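You operate a simulated robot arm through the tools that you are given. There is no shell and no other tool. Be economical: measure what you need, move in short steps, check, and stop when the job is done.

You run a simulated robot arm. Do the job below in one go: nothing can be reset, and whatever is moved stays where it is left.

TASK
Stand the spacer with the smallest size on its label from the stacker bench top beside the press roller. It goes on the side that lies toward x +0.0, y -1.0 (a direction in the base frame), with about 3 cm between them.

Only the result counts: the job must be done as asked and must still hold three seconds after the hand-in. Knocking over, shifting, dropping, spilling or breaking anything else fails it.

THE ROBOT
A 6-joint arm with a two-finger parallel gripper, fixed in place. Base frame: the origin is at the foot of the arm, x ahead of it, y to its left, z up; the work surface is at about z = 0. Readings come in m, rad, newtons and seconds.
With the tool pointing down near the work surface it reaches from about 0.14 to 0.58 m from the base axis. Its first joint turns from -1.152 to 1.152 rad. Payload 2.1 kg.
Tool frame: the origin (TCP) lies between the finger pads and is the grasp point; the fingertips stand 0.03 m ahead of it; z points along the fingers, y is the line along which they close. Largest opening 0.094 m; finger width 0.028, thickness 0.01; the body of the gripper, 0.05 by 0.096 m, starts 0.055 m behind the TCP.
Orientation is that of the tool frame in the base frame, as a unit quaternion [w, x, y, z]. With the fingers straight down and closing along the base's y, the tool's x points along the base's -x, its y along +y and its z along -z.

THE INTERFACE
- The arm moves only by the tool play_rows. Its arguments are lists of equal length, an entry for each row: "dp": the shift along the tool's x, y, z in m, a list of three; "delta_rot": the turn, a rotation vector about the tool's x, y, z in rad, a list of three; "hand": the finger opening in m, from 0 to 0.094. In form: {"dp": [[tx, ty, tz], ...], "delta_rot": [[wx, wy, wz], ...], "hand": [hand, ...]}. A call has 1 to 12 rows; each row shifts and turns the commanded pose from where the row before left it, along the tool's axes as they then stand. A row lasts 0.2 s, in which the tool goes at most 0.05 m and 0.15 rad; a call with a longer step from one row to the next is refused whole, and so is a gripper value outside its range. A pose out of reach is approached as far as the arm can. The call stops where the force on the tool passes 40 N (or 10 N more than at its start, if that is more) or the arm is blocked; 0.2 s more then pass. The fingers move at their own pace (about 0.072 m/s each) and stop on an object; they squeeze with about 33 N. The grip force told is the motor's: it shows also when the fingers shut on nothing. Time passes only in rows, and 0.2 s behind the last, so rows that do not move let the fingers close. It gives the time, the measured TCP pose, the force on the tool (base axes), the opening and the grip force at its end, in the units of the frame above (readings bear some noise), and new pictures: "views" is both (left out), scene, wrist or none.
- Cameras (640 x 400 px; columns grow to the right, rows downward): "scene" is fixed at [0.0583, -0.3754, 0.4794]; the picture's right is [0.75, -0.66, 0.00], its down [-0.40, -0.46, -0.79] and it looks along [0.52, 0.60, -0.61] (base axes); focal length 241 px, centre (320, 200). "wrist" rides on the gripper at [0.076, 0.014, -0.103] in the tool frame; the picture's right is [-0.18, 0.98, 0.00], its down [-0.75, -0.14, -0.64] and it looks along [-0.63, -0.12, 0.77] (tool axes); focal length 243 px, centre (320, 200). There is no depth. A picture from a camera that has moved, and an enlarged one, comes with that camera's place and axes in the base frame and with its lens.
- enlarge(camera, box): a new picture of the part [left, top, right, bottom] of that camera's present view, enlarged. It takes no simulated time.
- hand_in(): hands the job in; it is judged then, once.

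Work in short steps. Places have to be worked out from the pictures, the camera data and where the tool is seen: move nearer, look again, correct. Check each grasp and each placing, and mend what went wrong. You have 90 turns and 170 pictures in all, those below and enlarged ones among them. Open the gripper and draw the arm clear of the work before you hand the job in, unless the task says otherwise; then end with one line.

The tools are called after ">>>" as name(argument=value, ...) on one line, values as JSON. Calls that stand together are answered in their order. play_rows: Moves the arm, as the interface text tells. Its arguments: {"type":"object","properties":{"dp":{"type":"array","items":{"type":"array","items":{"type":"number"}}},"delta_rot":{"type":"array","items":{"type":"array","items":{"type":"number"}}},"hand":{"type":"array","items":{"type":"number"}},"views":{"type":"string","enum":["both","scene","wrist","none"]}},"required":["dp","delta_rot","hand"]} The other tools are called the same way: enlarge (camera, box) takes an enlarged picture of a part of a camera's view; hand_in () hands the job in.

At the start:

```text
time: 0.0
tcp_pos: [0.2854, 0.045, 0.2772]
ee_rot: [0.001, -0.001, 1.0, 0.001]
wrist_force: [0.5, 0.0, 1.2]
finger_gap: 0.094
finger_force: 0.2
```

scene: 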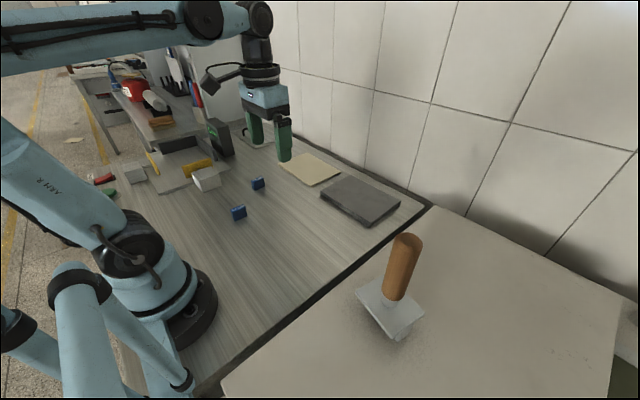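
wrist: 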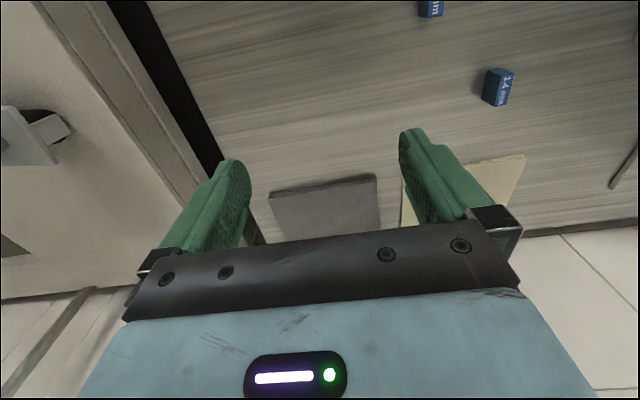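

I start by enlarging the scene to identify the spacers, labels and the press roller.

>>> enlarge(camera="scene", box=[80, 100, 300, 240])

>>> enlarge(camera="wrist", box=[380, 0, 560, 112])

>>> enlarge(camera="scene", box=[320, 210, 480, 350])

```text
2.86 times, centred on (190, 170) of scene
camera zoom: at [0.0583, -0.3754, 0.4794], right [0.75, -0.66, 0.0], down [-0.4, -0.46, -0.79], along [0.52, 0.6, -0.61], focal length 689 px, centre (691, 286)
```

zoom: 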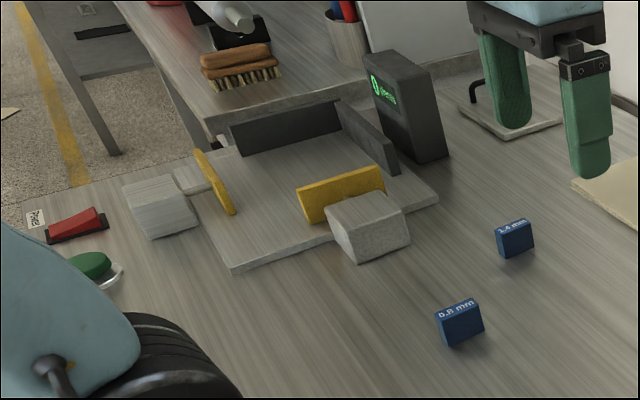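

```text
3.56 times, centred on (470, 56) of wrist
camera zoom: at [0.2085, 0.0599, 0.3785], right [0.18, 0.98, 0.0], down [0.75, -0.14, 0.64], along [0.63, -0.12, -0.77], focal length 863 px, centre (-213, 712)
```

zoom: 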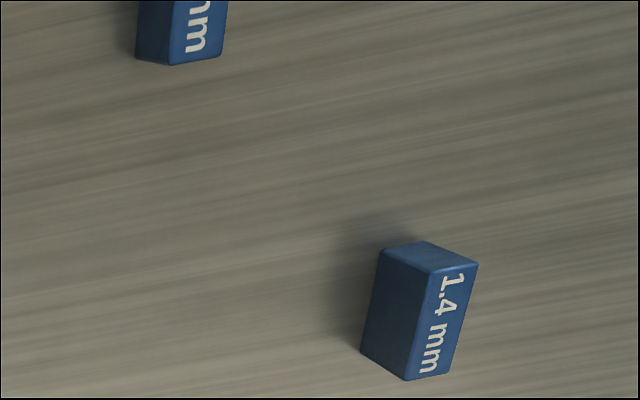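

```text
2.86 times, centred on (400, 280) of scene
camera zoom: at [0.0583, -0.3754, 0.4794], right [0.75, -0.66, 0.0], down [-0.4, -0.46, -0.79], along [0.52, 0.6, -0.61], focal length 689 px, centre (91, -29)
```

zoom: 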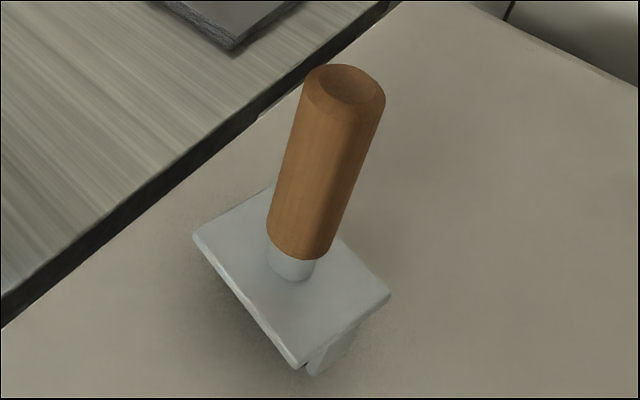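

Two blue spacers are visible on the bench, 0.8 mm and 1.4 mm; the roller seems to stand on a raised table at about (0.27, -0.30). I turn the tool so the wrist camera looks toward +y and survey for any other spacers.

>>> play_rows(dp=[[0, 0, 0], [0, 0, 0], [0, 0, 0], [0, 0, 0], [0, 0, 0], [0, 0, 0], [0, 0, 0], [0, 0, 0], [0, 0, 0], [0, 0, 0], [0, 0, 0]], delta_rot=[[0, 0, -0.1428], [0, 0, -0.1428], [0, 0, -0.1428], [0, 0, -0.1428], [0, 0, -0.1428], [0, 0, -0.1428], [0, 0, -0.1428], [0, 0, -0.1428], [0, 0, -0.1428], [0, 0, -0.1428], [0, 0, -0.1428]], hand=[0.094, 0.094, 0.094, 0.094, 0.094, 0.094, 0.094, 0.094, 0.094, 0.094, 0.094])

```text
time: 2.4
tcp_pos: [0.2853, 0.045, 0.2764]
ee_rot: [-0.001, 0.708, -0.706, -0.001]
wrist_force: [0.0, 0.7, 0.3]
finger_gap: 0.0941
finger_force: 0.0
camera wrist: at [0.2708, -0.0306, 0.3783], right [-0.98, 0.18, 0.0], down [0.14, 0.75, 0.64], along [0.12, 0.63, -0.77], focal length 243 px, centre (320, 200)
```

scene: 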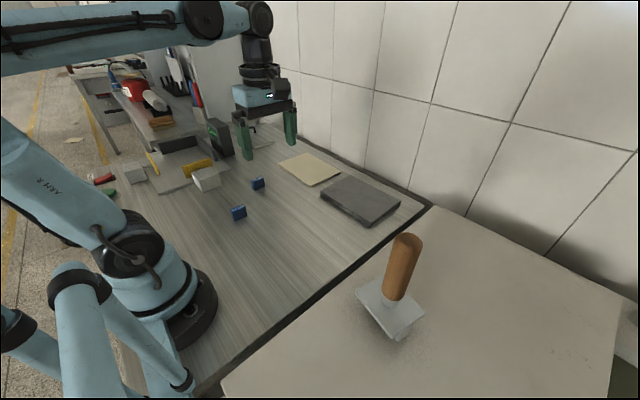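
wrist: 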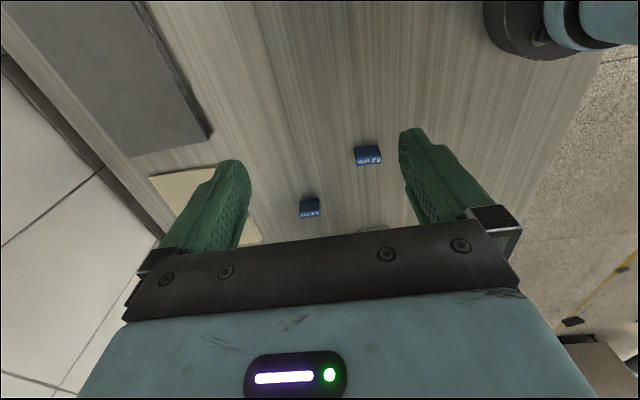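

The 0.8 mm spacer sits at about (0.23, 0.19) by both cameras. I move nearer to read the labels and see its shape and orientation.

>>> play_rows(dp=[[-0.02, 0.016, 0.014], [-0.02, 0.016, 0.014], [-0.02, 0.016, 0.014], [-0.015, 0.007, 0.014]], delta_rot=[[0, 0, 0], [0, 0, 0], [0, 0, 0], [0, 0, 0]], hand=[0.094, 0.094, 0.094, 0.094], views="wrist")

>>> enlarge(camera="wrist", box=[280, 30, 460, 230])

>>> enlarge(camera="scene", box=[215, 165, 285, 230])

```text
time: 3.4
tcp_pos: [0.2293, 0.1191, 0.2217]
ee_rot: [-0.001, 0.707, -0.707, 0.0]
wrist_force: [-0.3, 0.5, 0.4]
finger_gap: 0.0938
finger_force: 0.1
camera wrist: at [0.2155, 0.0442, 0.3229], right [-0.98, 0.18, 0.0], down [0.14, 0.75, 0.64], along [0.12, 0.63, -0.77], focal length 243 px, centre (320, 200)
```

wrist: 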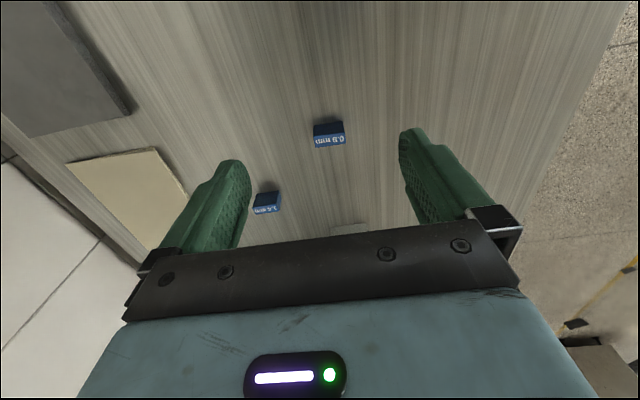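

```text
2.00 times, centred on (370, 130) of wrist
camera zoom: at [0.2155, 0.0442, 0.3229], right [-0.98, 0.18, 0.0], down [0.14, 0.75, 0.64], along [0.12, 0.63, -0.77], focal length 485 px, centre (220, 340)
```

zoom: 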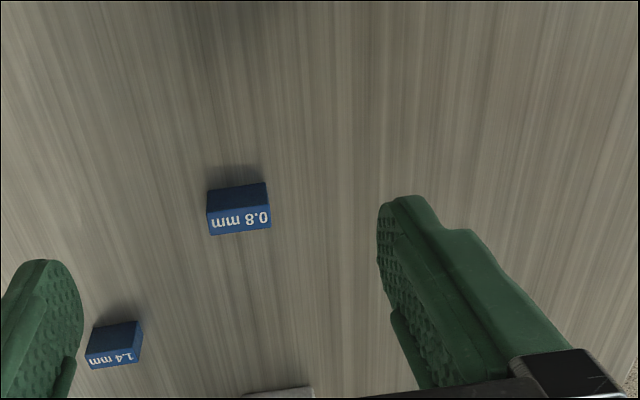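

```text
6.15 times, centred on (250, 198) of scene
camera zoom: at [0.0583, -0.3754, 0.4794], right [0.75, -0.66, 0.0], down [-0.4, -0.46, -0.79], along [0.52, 0.6, -0.61], focal length 1484 px, centre (751, 215)
```

zoom: 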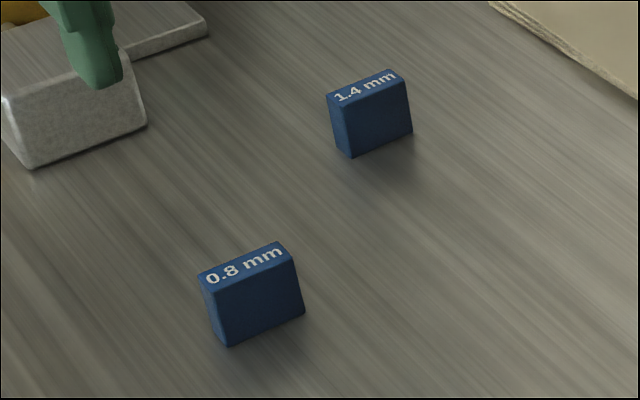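

The 0.8 mm spacer stands label-up, about 40 mm long roughly along x, 15 mm thick, centred near (0.231, 0.187), turned about -0.07 rad. I go above it and look again.

>>> play_rows(dp=[[-0.023, -0.001, 0.03], [-0.023, -0.001, 0.03], [-0.022, 0, 0.03], [0, 0, 0.03]], delta_rot=[[0, 0, 0], [0, 0, 0], [0, 0, 0], [0, 0, 0.067]], hand=[0.094, 0.094, 0.094, 0.094])

>>> enlarge(camera="wrist", box=[240, 100, 420, 230])

```text
time: 4.4
tcp_pos: [0.2317, 0.1893, 0.1016]
ee_rot: [0.001, -0.683, 0.73, 0.0]
wrist_force: [0.3, -0.5, 0.2]
finger_gap: 0.094
finger_force: 0.0
camera wrist: at [0.2116, 0.1149, 0.2023], right [-0.97, 0.25, 0.0], down [0.19, 0.74, 0.64], along [0.16, 0.62, -0.77], focal length 243 px, centre (320, 200)
```

scene: 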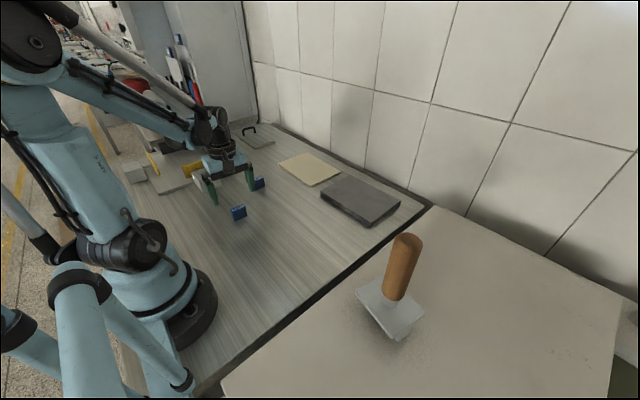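
wrist: 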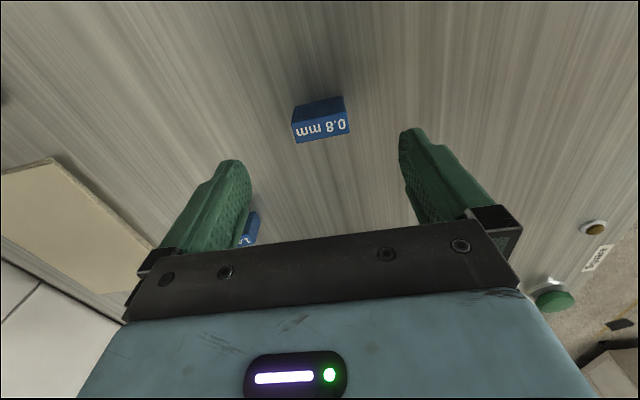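

```text
3.08 times, centred on (330, 165) of wrist
camera zoom: at [0.2116, 0.1149, 0.2023], right [-0.97, 0.25, 0.0], down [0.19, 0.74, 0.64], along [0.16, 0.62, -0.77], focal length 746 px, centre (289, 308)
```

zoom: 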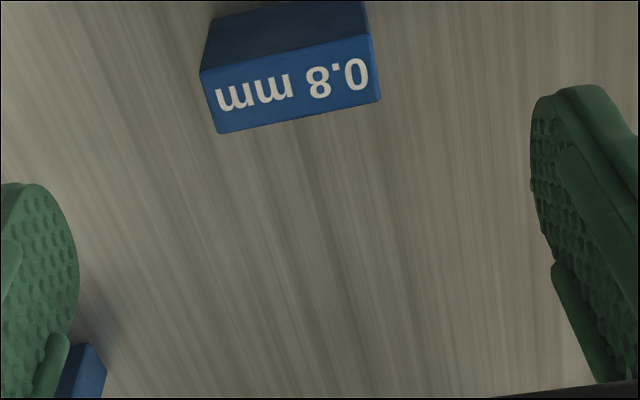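

Top corners put the spacer centre at about (0.230, 0.187), 41 × 16 mm and roughly 30 mm high. I descend with a small correction, leaving the fingertips about 5 mm above the bench.

>>> play_rows(dp=[[0.002, 0.0015, 0.02], [0, 0, 0.02], [0, 0, 0.016], [0, 0, 0.01], [0, 0, 0]], delta_rot=[[0, 0, -0.02], [0, 0, 0], [0, 0, 0], [0, 0, 0], [0, 0, 0]], hand=[0.094, 0.094, 0.094, 0.094, 0.094])

>>> enlarge(camera="wrist", box=[220, 120, 440, 260])

```text
time: 5.6
tcp_pos: [0.2307, 0.186, 0.036]
ee_rot: [0.001, -0.69, 0.724, 0.001]
wrist_force: [-0.2, 0.8, 0.4]
finger_gap: 0.0941
finger_force: 0.0
camera wrist: at [0.2123, 0.1121, 0.1369], right [-0.97, 0.23, 0.0], down [0.18, 0.75, 0.64], along [0.15, 0.63, -0.77], focal length 243 px, centre (320, 200)
```

scene: 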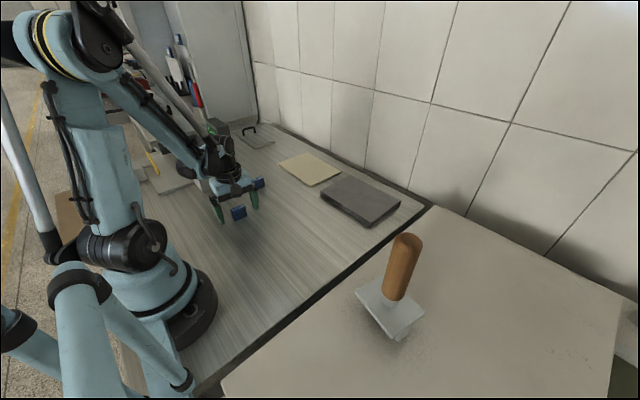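
wrist: 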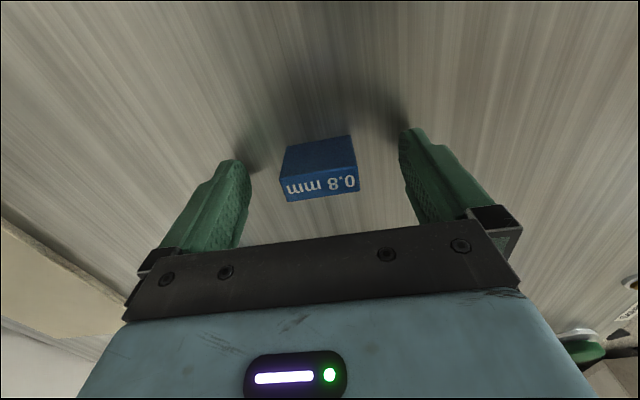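

```text
2.86 times, centred on (330, 190) of wrist
camera zoom: at [0.2123, 0.1121, 0.1369], right [-0.97, 0.23, 0.0], down [0.18, 0.75, 0.64], along [0.15, 0.63, -0.77], focal length 693 px, centre (291, 229)
```

zoom: 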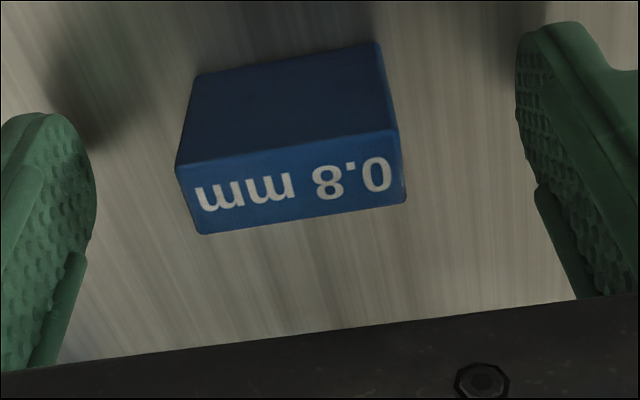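

The spacer sits centred between the fingers, so I close the grip.

>>> play_rows(dp=[[-0.001, 0, 0], [0, 0, 0], [0, 0, 0], [0, 0, 0]], delta_rot=[[0, 0, 0], [0, 0, 0], [0, 0, 0], [0, 0, 0]], hand=[0.06, 0.03, 0.02, 0.02], views="wrist")

```text
time: 6.6
tcp_pos: [0.231, 0.1882, 0.036]
ee_rot: [0.002, -0.691, 0.723, 0.001]
wrist_force: [0.3, 0.8, 0.3]
finger_gap: 0.0442
finger_force: 32.4
camera wrist: at [0.2125, 0.1132, 0.1369], right [-0.97, 0.23, 0.0], down [0.18, 0.75, 0.64], along [0.15, 0.63, -0.77], focal length 243 px, centre (320, 200)
```

wrist: 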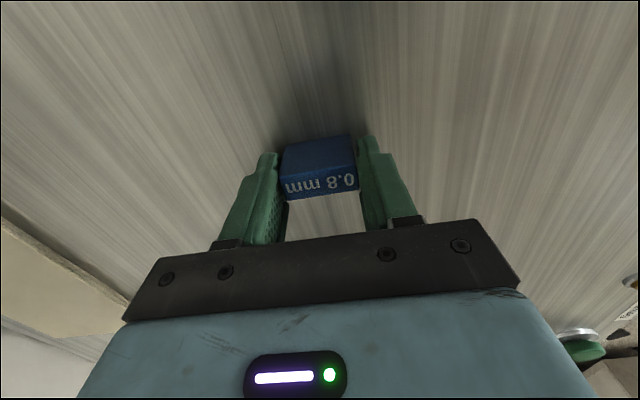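

Grip holds at 44 mm. I lift the spacer to z≈0.40, well above everything, checking it stays held.

>>> play_rows(dp=[[0, 0, -0.015], [0, 0, -0.035], [0, 0, -0.045], [0, 0, -0.045], [0, 0, -0.045], [0, 0, -0.045], [0, 0, -0.045], [0, 0, -0.045], [0, 0, -0.044]], delta_rot=[[0, 0, 0], [0, 0, 0], [0, 0, 0], [0, 0, 0], [0, 0, 0], [0, 0, 0], [0, 0, 0], [0, 0, 0], [0, 0, 0]], hand=[0.02, 0.02, 0.02, 0.02, 0.02, 0.02, 0.02, 0.02, 0.02])

```text
time: 8.6
tcp_pos: [0.23, 0.1872, 0.3989]
ee_rot: [0.001, -0.69, 0.723, 0.001]
wrist_force: [-0.7, 0.0, -0.7]
finger_gap: 0.0442
finger_force: 33.4
camera wrist: at [0.2124, 0.1126, 0.5006], right [-0.97, 0.23, 0.0], down [0.18, 0.75, 0.64], along [0.15, 0.63, -0.77], focal length 243 px, centre (320, 200)
```

scene: 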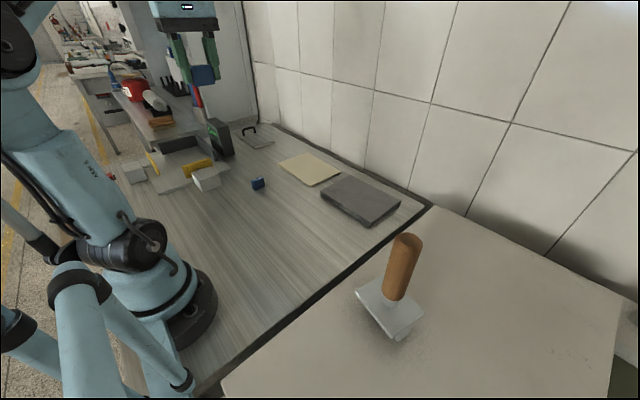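
wrist: 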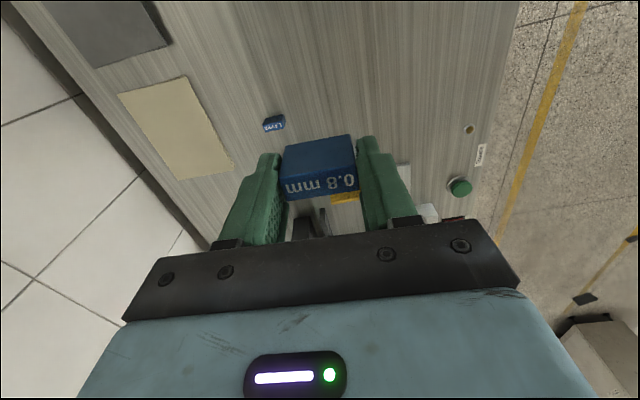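

Spacer is held. I carry it high along -y to about (0.25, -0.40), from where the wrist camera looks back at the roller.

>>> play_rows(dp=[[0.048, -0.004, 0], [0.048, -0.004, 0], [0.048, -0.004, 0], [0.048, -0.004, 0], [0.048, -0.004, 0], [0.048, -0.004, 0], [0.048, -0.004, 0], [0.048, -0.004, 0], [0.048, -0.004, 0], [0.048, -0.004, 0], [0.048, -0.004, 0], [0.048, -0.004, 0]], delta_rot=[[0, 0, 0], [0, 0, 0], [0, 0, 0], [0, 0, 0], [0, 0, 0], [0, 0, 0], [0, 0, 0], [0, 0, 0], [0, 0, 0], [0, 0, 0], [0, 0, 0], [0, 0, 0]], hand=[0.02, 0.02, 0.02, 0.02, 0.02, 0.02, 0.02, 0.02, 0.02, 0.02, 0.02, 0.02])

```text
time: 11.2
tcp_pos: [0.2388, -0.3738, 0.3742]
ee_rot: [0.002, -0.691, 0.723, 0.0]
wrist_force: [-0.4, -0.5, 0.2]
finger_gap: 0.0444
finger_force: 33.3
out of reach, approached as far as the arm can: row 11, 12
camera wrist: at [0.2211, -0.4492, 0.4756], right [-0.97, 0.23, 0.0], down [0.17, 0.75, 0.64], along [0.15, 0.63, -0.77], focal length 243 px, centre (320, 200)
```

scene: 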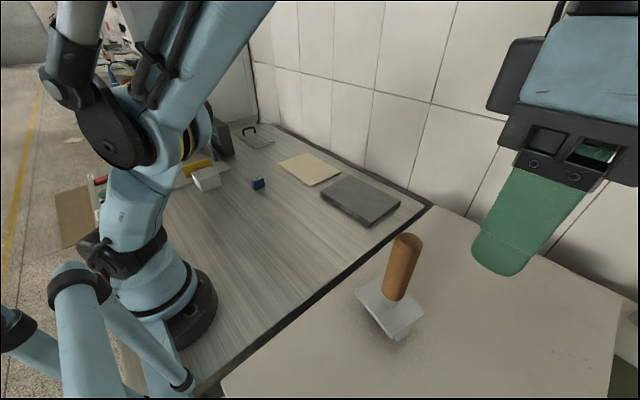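
wrist: 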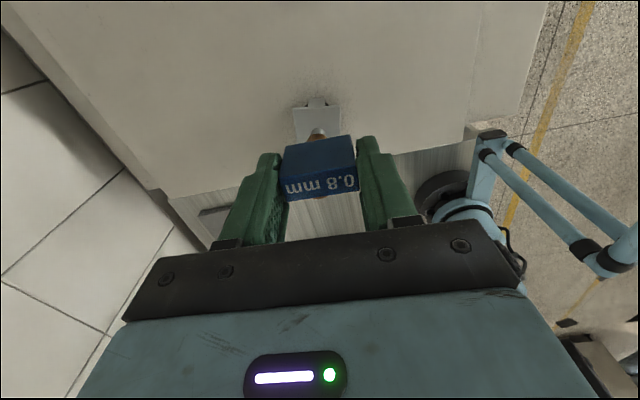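

The roller is visible from behind the spacer. I enlarge both views to measure it.

>>> enlarge(camera="wrist", box=[240, 60, 400, 160])

>>> enlarge(camera="scene", box=[340, 220, 440, 350])

```text
4.00 times, centred on (320, 110) of wrist
camera zoom: at [0.2211, -0.4492, 0.4756], right [-0.97, 0.23, 0.0], down [0.17, 0.75, 0.64], along [0.15, 0.63, -0.77], focal length 970 px, centre (320, 560)
```

zoom: 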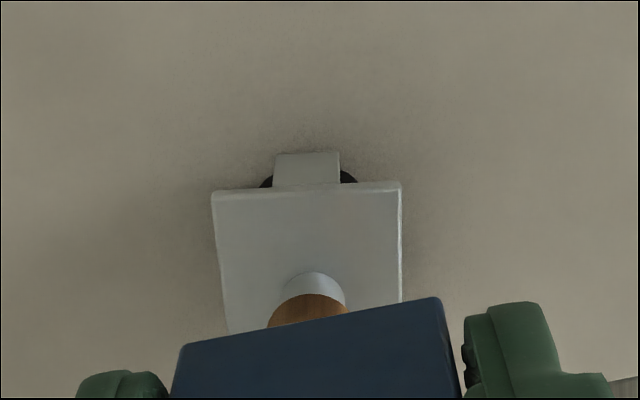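

```text
3.08 times, centred on (390, 285) of scene
camera zoom: at [0.0583, -0.3754, 0.4794], right [0.75, -0.66, 0.0], down [-0.4, -0.46, -0.79], along [0.52, 0.6, -0.61], focal length 742 px, centre (105, -62)
```

zoom: 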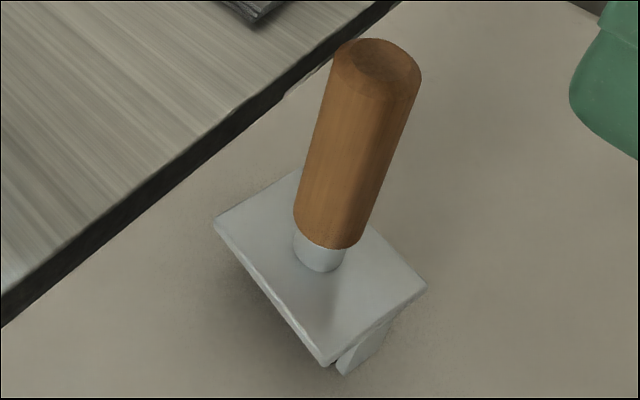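

Triangulating: the roller plate's -y edge runs from (0.222, -0.330) to (0.287, -0.342) at z≈0.135, with handle axis at (0.262, -0.298) and top near z 0.27. My target for the spacer centre is about (0.262, -0.380). I go down partway first to see the actual pose.

>>> play_rows(dp=[[0.008, 0, 0.03], [0, 0, 0.03], [0, -0.01, 0.02], [0, -0.01, 0]], delta_rot=[[0, 0, 0.04], [0, 0, 0.04], [0, 0, 0], [0, 0, 0]], hand=[0.02, 0.02, 0.02, 0.02])

>>> enlarge(camera="wrist", box=[220, 40, 420, 200])

```text
time: 12.2
tcp_pos: [0.2585, -0.3835, 0.2939]
ee_rot: [0.001, -0.661, 0.75, 0.0]
wrist_force: [0.5, -0.4, -0.5]
finger_gap: 0.0442
finger_force: 32.9
camera wrist: at [0.2347, -0.4563, 0.3953], right [-0.95, 0.31, 0.0], down [0.23, 0.73, 0.64], along [0.2, 0.61, -0.77], focal length 243 px, centre (320, 200)
```

scene: 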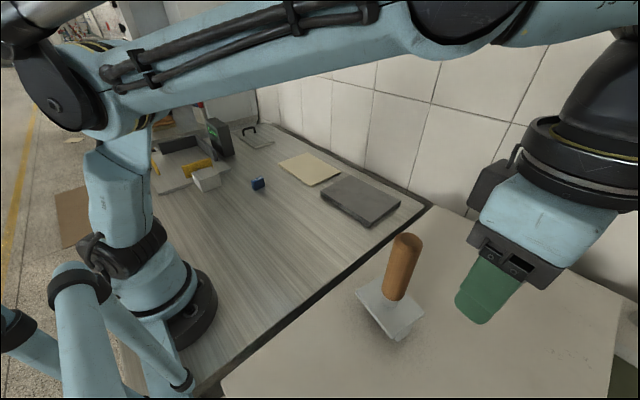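
wrist: 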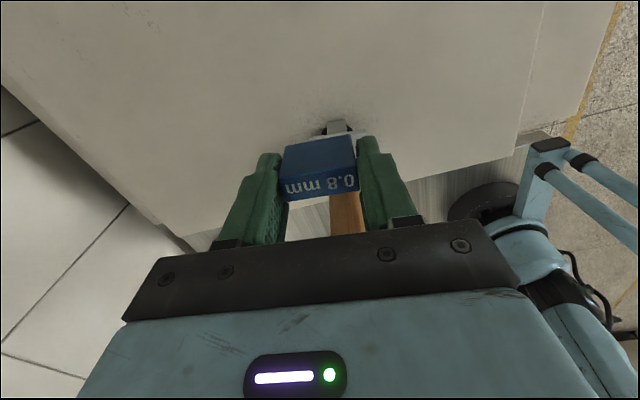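

```text
2.50 times, centred on (320, 120) of wrist
camera zoom: at [0.2347, -0.4563, 0.3953], right [-0.95, 0.31, 0.0], down [0.23, 0.73, 0.64], along [0.2, 0.61, -0.77], focal length 606 px, centre (320, 400)
```

zoom: 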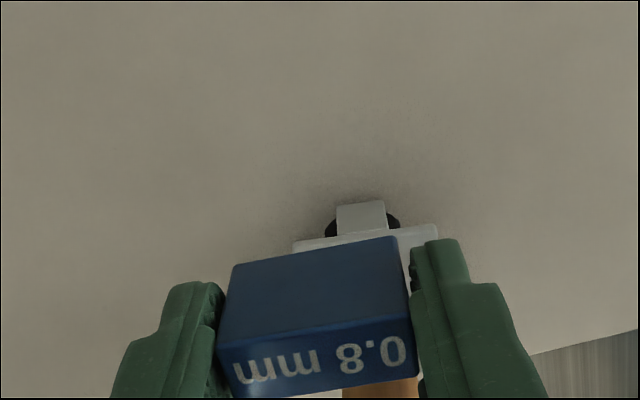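

Measurements agree with the first view; the table top is likely near z 0.085–0.09, so contact is expected around TCP z 0.12–0.13. I shift 3.5 mm toward the roller and lower to about 0.15.

>>> play_rows(dp=[[-0.0035, -0.002, 0.0], [0, 0, 0.035], [0, 0, 0.035], [0, 0, 0.035], [0, 0, 0.035], [0, 0, 0.005]], delta_rot=[[0, 0, 0], [0, 0, 0], [0, 0, 0], [0, 0, 0], [0, 0, 0], [0, 0, 0]], hand=[0.02, 0.02, 0.02, 0.02, 0.02, 0.02])

>>> enlarge(camera="scene", box=[340, 220, 500, 380])

```text
time: 13.6
tcp_pos: [0.2623, -0.3794, 0.1474]
ee_rot: [0.001, -0.662, 0.75, 0.001]
wrist_force: [0.7, -0.4, -0.3]
finger_gap: 0.0445
finger_force: 32.8
camera wrist: at [0.2378, -0.4527, 0.2497], right [-0.95, 0.31, 0.0], down [0.23, 0.73, 0.64], along [0.2, 0.61, -0.77], focal length 243 px, centre (320, 200)
```

scene: 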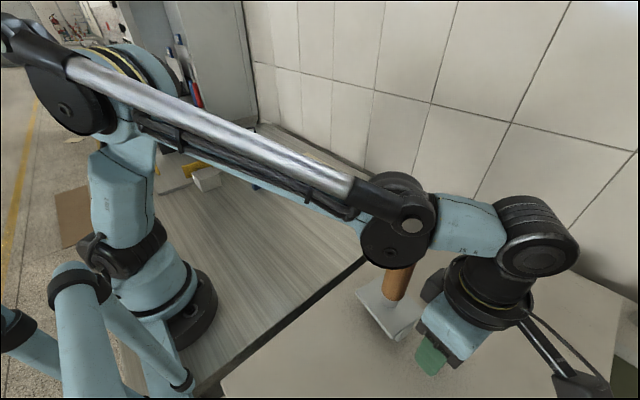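
wrist: 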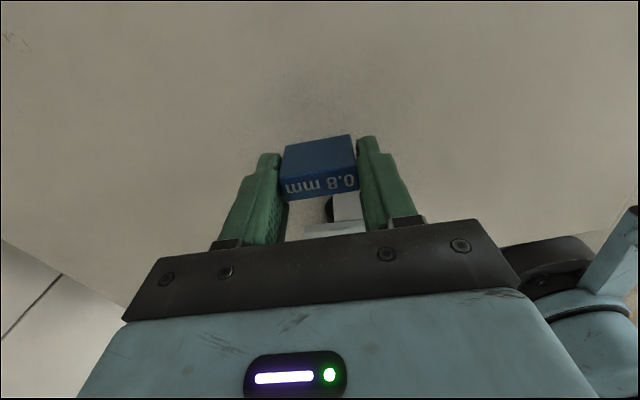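

```text
2.50 times, centred on (420, 300) of scene
camera zoom: at [0.0583, -0.3754, 0.4794], right [0.75, -0.66, 0.0], down [-0.4, -0.46, -0.79], along [0.52, 0.6, -0.61], focal length 603 px, centre (70, -50)
```

zoom: 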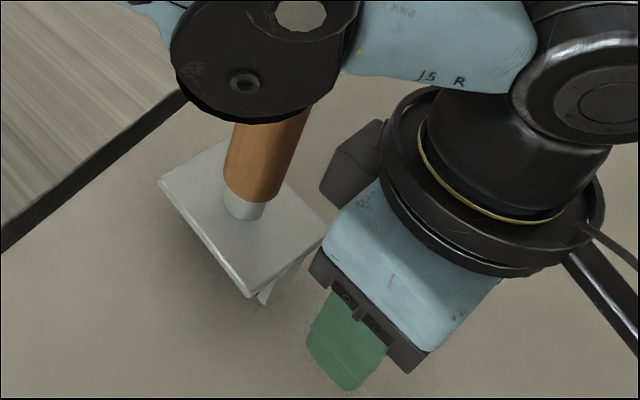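

The wrist link passes in front of the handle in the scene; its depth estimate puts its underside near z 0.31 against the handle top at about 0.27, so the remaining ~2.5 cm should clear. I lower in small steps, watching force and the roller.

>>> play_rows(dp=[[0, 0, 0.006], [0, 0, 0.006], [0, 0, 0]], delta_rot=[[0, 0, 0], [0, 0, 0], [0, 0, 0]], hand=[0.02, 0.02, 0.02])

>>> enlarge(camera="wrist", box=[220, 110, 420, 240])

```text
time: 14.4
tcp_pos: [0.2627, -0.3791, 0.1353]
ee_rot: [0.0, -0.661, 0.75, 0.001]
wrist_force: [-0.1, 0.6, -1.4]
finger_gap: 0.0442
finger_force: 33.0
camera wrist: at [0.238, -0.4531, 0.2378], right [-0.95, 0.31, 0.0], down [0.23, 0.73, 0.64], along [0.2, 0.61, -0.77], focal length 243 px, centre (320, 200)
```

scene: 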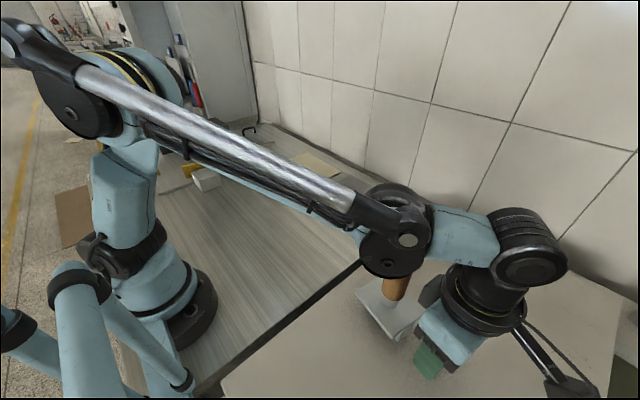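
wrist: 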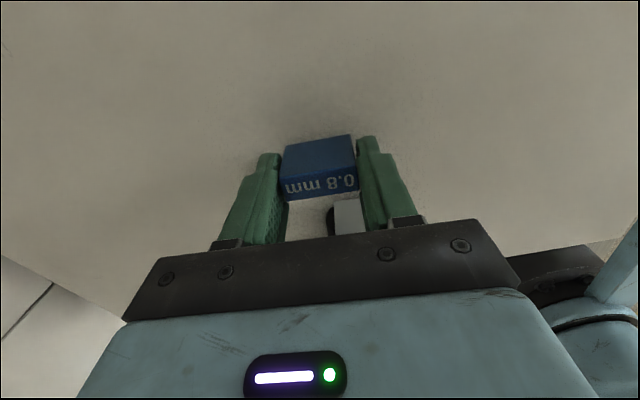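

```text
3.08 times, centred on (320, 175) of wrist
camera zoom: at [0.238, -0.4531, 0.2378], right [-0.95, 0.31, 0.0], down [0.23, 0.73, 0.64], along [0.2, 0.61, -0.77], focal length 746 px, centre (320, 277)
```

zoom: 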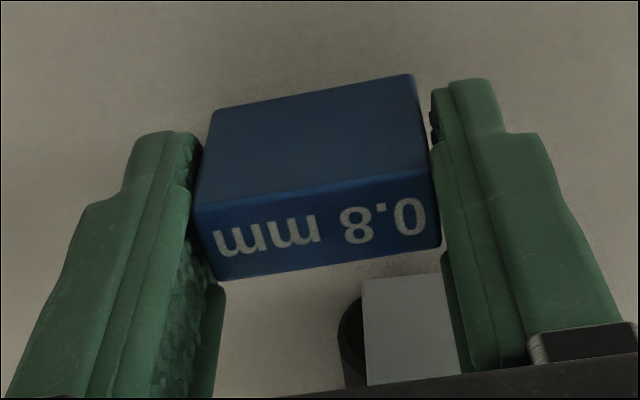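

No contact yet. Continue down in 3 mm steps.

>>> play_rows(dp=[[0, 0, 0.003], [0, 0, 0.003], [0, 0, 0]], delta_rot=[[0, 0, 0], [0, 0, 0], [0, 0, 0]], hand=[0.02, 0.02, 0.02], views="none")

```text
time: 15.2
tcp_pos: [0.2619, -0.3801, 0.1303]
ee_rot: [0.001, -0.662, 0.75, 0.001]
wrist_force: [-0.5, -0.2, -0.3]
finger_gap: 0.0445
finger_force: 32.7
```

No contact at 0.130; two more steps.

>>> play_rows(dp=[[0, 0, 0.002], [0, 0, 0.002], [0, 0, 0]], delta_rot=[[0, 0, 0], [0, 0, 0], [0, 0, 0]], hand=[0.02, 0.02, 0.02])

>>> enlarge(camera="scene", box=[340, 220, 500, 380])

>>> enlarge(camera="wrist", box=[220, 110, 420, 240])

```text
time: 16.0
tcp_pos: [0.2619, -0.3806, 0.1258]
ee_rot: [0.001, -0.662, 0.75, 0.0]
wrist_force: [-0.2, 0.5, -0.5]
finger_gap: 0.0444
finger_force: 33.2
camera wrist: at [0.2381, -0.4533, 0.2279], right [-0.95, 0.31, 0.0], down [0.23, 0.73, 0.64], along [0.2, 0.61, -0.77], focal length 243 px, centre (320, 200)
```

scene: 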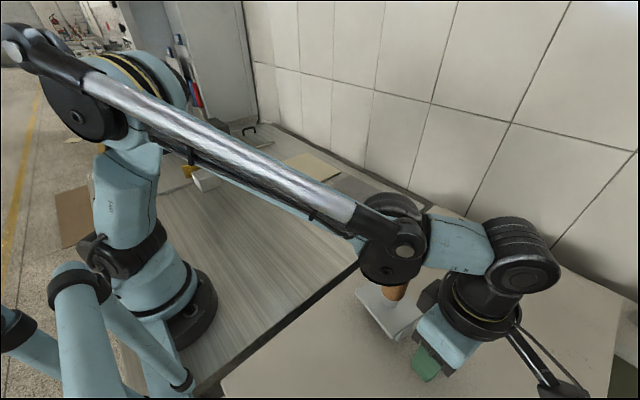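
wrist: 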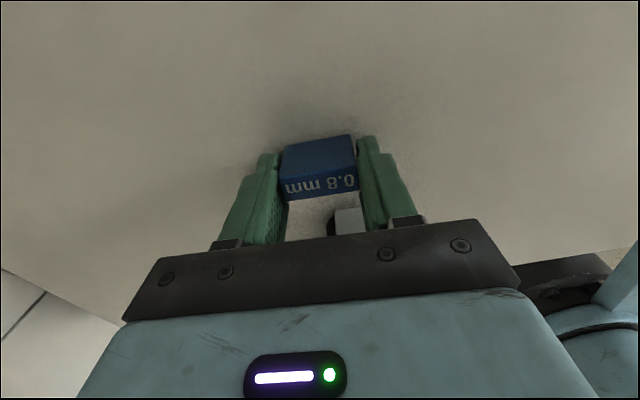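

```text
2.50 times, centred on (420, 300) of scene
camera zoom: at [0.0583, -0.3754, 0.4794], right [0.75, -0.66, 0.0], down [-0.4, -0.46, -0.79], along [0.52, 0.6, -0.61], focal length 603 px, centre (70, -50)
```

zoom: 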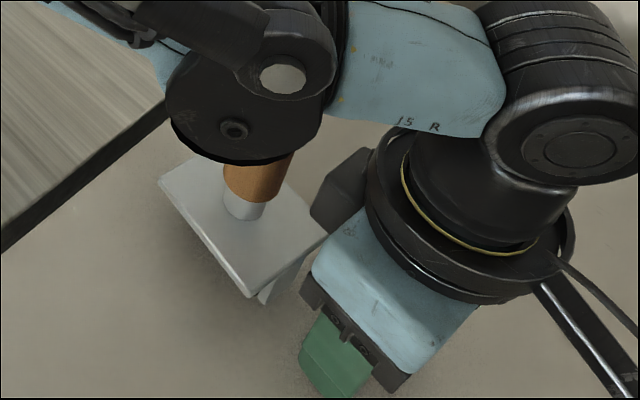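

```text
3.08 times, centred on (320, 175) of wrist
camera zoom: at [0.2381, -0.4533, 0.2279], right [-0.95, 0.31, 0.0], down [0.23, 0.73, 0.64], along [0.2, 0.61, -0.77], focal length 746 px, centre (320, 277)
```

zoom: 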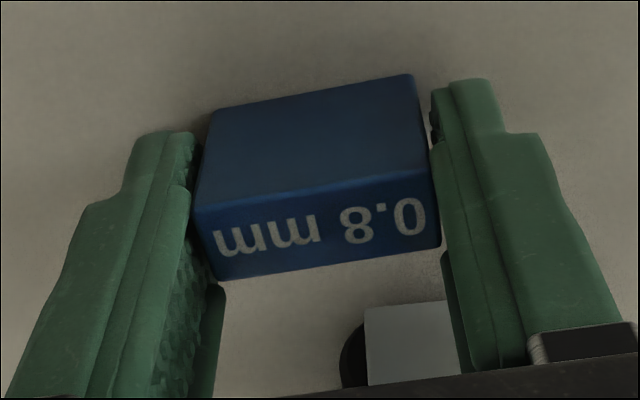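

Roller undisturbed, still no contact at 0.126. Continue.

>>> play_rows(dp=[[0, 0, 0.002], [0, 0, 0.002], [0, 0, 0]], delta_rot=[[0, 0, 0], [0, 0, 0], [0, 0, 0]], hand=[0.02, 0.02, 0.02], views="none")

```text
time: 16.8
tcp_pos: [0.2624, -0.3793, 0.1227]
ee_rot: [0.001, -0.661, 0.75, 0.0]
wrist_force: [0.0, -1.6, 26.8]
finger_gap: 0.0441
finger_force: 33.5
```

Contact with the table: 27 N at z 0.1227. I ease up slightly to relax the load, then open the fingers moderately.

>>> play_rows(dp=[[0, 0, -0.001], [0, 0, 0], [0, 0, 0], [0, 0, 0], [0, 0, 0], [0, 0, 0]], delta_rot=[[0, 0, 0], [0, 0, 0], [0, 0, 0], [0, 0, 0], [0, 0, 0], [0, 0, 0]], hand=[0.02, 0.02, 0.046, 0.052, 0.062, 0.07])

>>> enlarge(camera="wrist", box=[220, 110, 420, 240])

```text
time: 18.2
tcp_pos: [0.2613, -0.3797, 0.1232]
ee_rot: [0.0, -0.662, 0.75, 0.001]
wrist_force: [-0.5, -0.1, 0.2]
finger_gap: 0.07
finger_force: 0.0
camera wrist: at [0.2381, -0.4532, 0.2249], right [-0.95, 0.31, 0.0], down [0.23, 0.73, 0.64], along [0.2, 0.61, -0.77], focal length 243 px, centre (320, 200)
```

scene: 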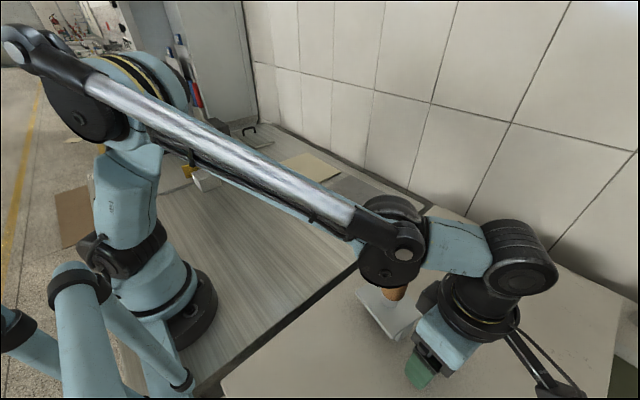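
wrist: 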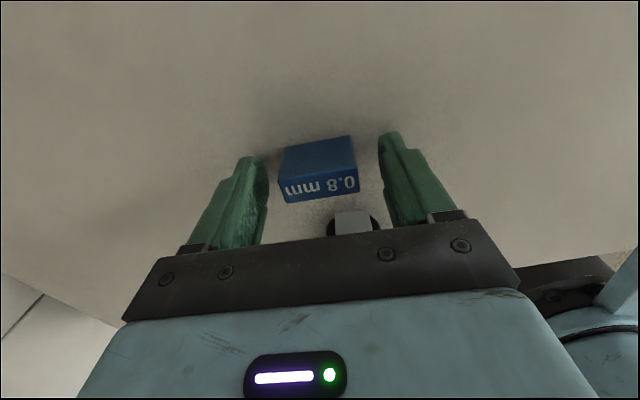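

```text
3.08 times, centred on (320, 175) of wrist
camera zoom: at [0.2381, -0.4532, 0.2249], right [-0.95, 0.31, 0.0], down [0.23, 0.73, 0.64], along [0.2, 0.61, -0.77], focal length 746 px, centre (320, 277)
```

zoom: 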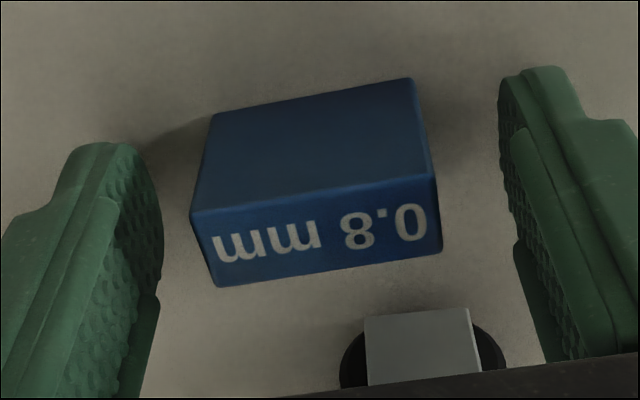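

The spacer stands free with the gap to the roller about 3 cm. I rise straight up.

>>> play_rows(dp=[[0, 0, -0.01], [0, 0, -0.02], [0, 0, -0.03], [0, 0, -0.04], [0, 0, -0.04], [0, 0, -0.04]], delta_rot=[[0, 0, 0], [0, 0, 0], [0, 0, 0], [0, 0, 0], [0, 0, 0], [0, 0, 0]], hand=[0.07, 0.07, 0.07, 0.07, 0.07, 0.07])

>>> enlarge(camera="wrist", box=[220, 60, 420, 200])

>>> enlarge(camera="scene", box=[340, 220, 500, 380])

```text
time: 19.6
tcp_pos: [0.2617, -0.3799, 0.3053]
ee_rot: [0.0, -0.661, 0.75, 0.001]
wrist_force: [-0.2, 0.6, -0.1]
finger_gap: 0.07
finger_force: 0.0
camera wrist: at [0.2382, -0.4526, 0.4065], right [-0.95, 0.31, 0.0], down [0.23, 0.73, 0.64], along [0.2, 0.61, -0.77], focal length 243 px, centre (320, 200)
```

scene: 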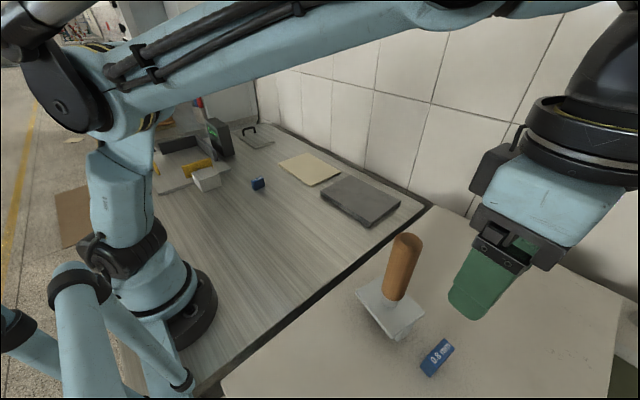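
wrist: 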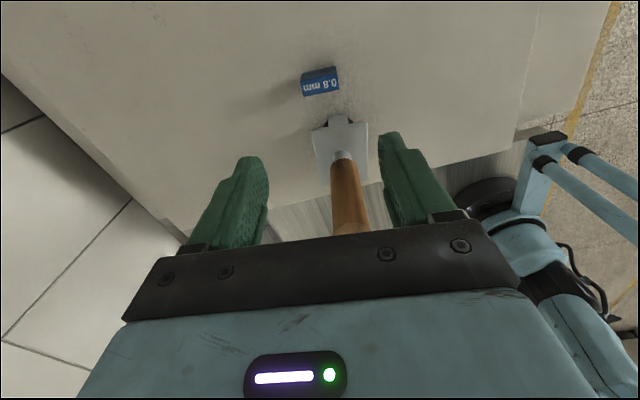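

```text
2.86 times, centred on (320, 130) of wrist
camera zoom: at [0.2382, -0.4526, 0.4065], right [-0.95, 0.31, 0.0], down [0.23, 0.73, 0.64], along [0.2, 0.61, -0.77], focal length 693 px, centre (320, 400)
```

zoom: 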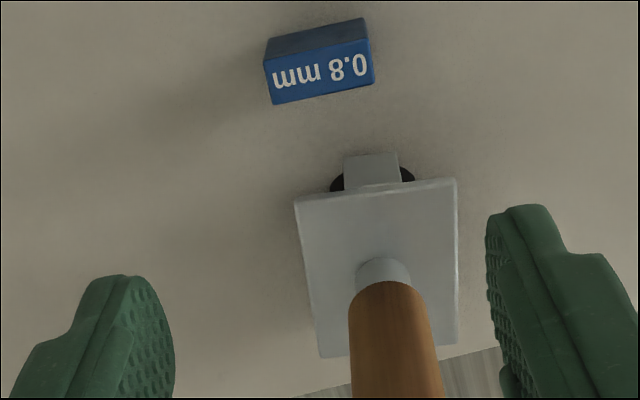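

```text
2.50 times, centred on (420, 300) of scene
camera zoom: at [0.0583, -0.3753, 0.4794], right [0.75, -0.66, 0.0], down [-0.4, -0.46, -0.79], along [0.52, 0.6, -0.61], focal length 603 px, centre (70, -50)
```

zoom: 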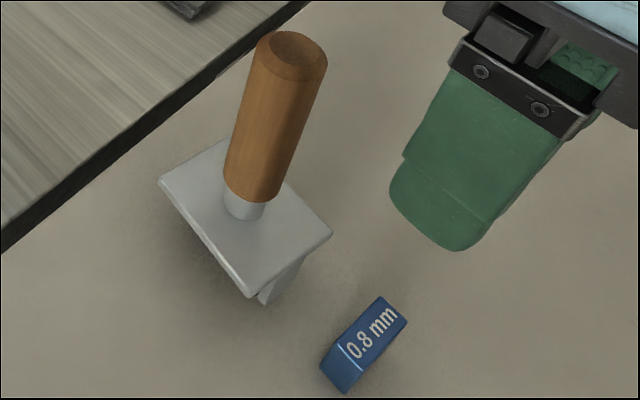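

The spacer stands upright at about (0.264, -0.380), gap about 3.0–3.4 cm, roller undisturbed. I raise the arm further and draw it away over the bench, high above the handle.

>>> play_rows(dp=[[0, 0.02, -0.03], [0, 0.02, -0.035], [-0.04, 0, 0], [-0.045, 0, 0], [-0.045, 0, 0], [-0.045, 0, 0], [-0.045, 0, 0], [-0.045, 0, 0], [-0.045, 0, 0], [0, 0, 0]], delta_rot=[[0, 0, 0], [0, 0, 0], [0, 0, 0], [0, 0, 0], [0, 0, 0], [0, 0, 0], [0, 0, 0], [0, 0, 0], [0, 0, 0], [0, 0, 0]], hand=[0.07, 0.07, 0.07, 0.07, 0.07, 0.07, 0.07, 0.07, 0.07, 0.07], views="scene")

```text
time: 21.8
tcp_pos: [0.2607, -0.0689, 0.3694]
ee_rot: [0.0, -0.661, 0.751, 0.001]
wrist_force: [0.4, 0.7, 0.2]
finger_gap: 0.0699
finger_force: 0.1
```

scene: 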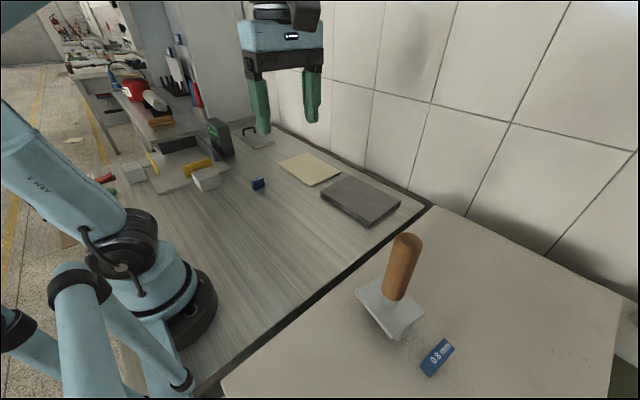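

The arm is clear, and the spacer and roller stand undisturbed. I hand in.

>>> hand_in()

```text
The job is handed in.
```

The 0.8 mm spacer, the smaller of the two I found on the bench (the other is 1.4 mm), now stands upright on the -y side of the press roller. The gap is about 3 cm, measured from the pictures, and nothing else was moved.
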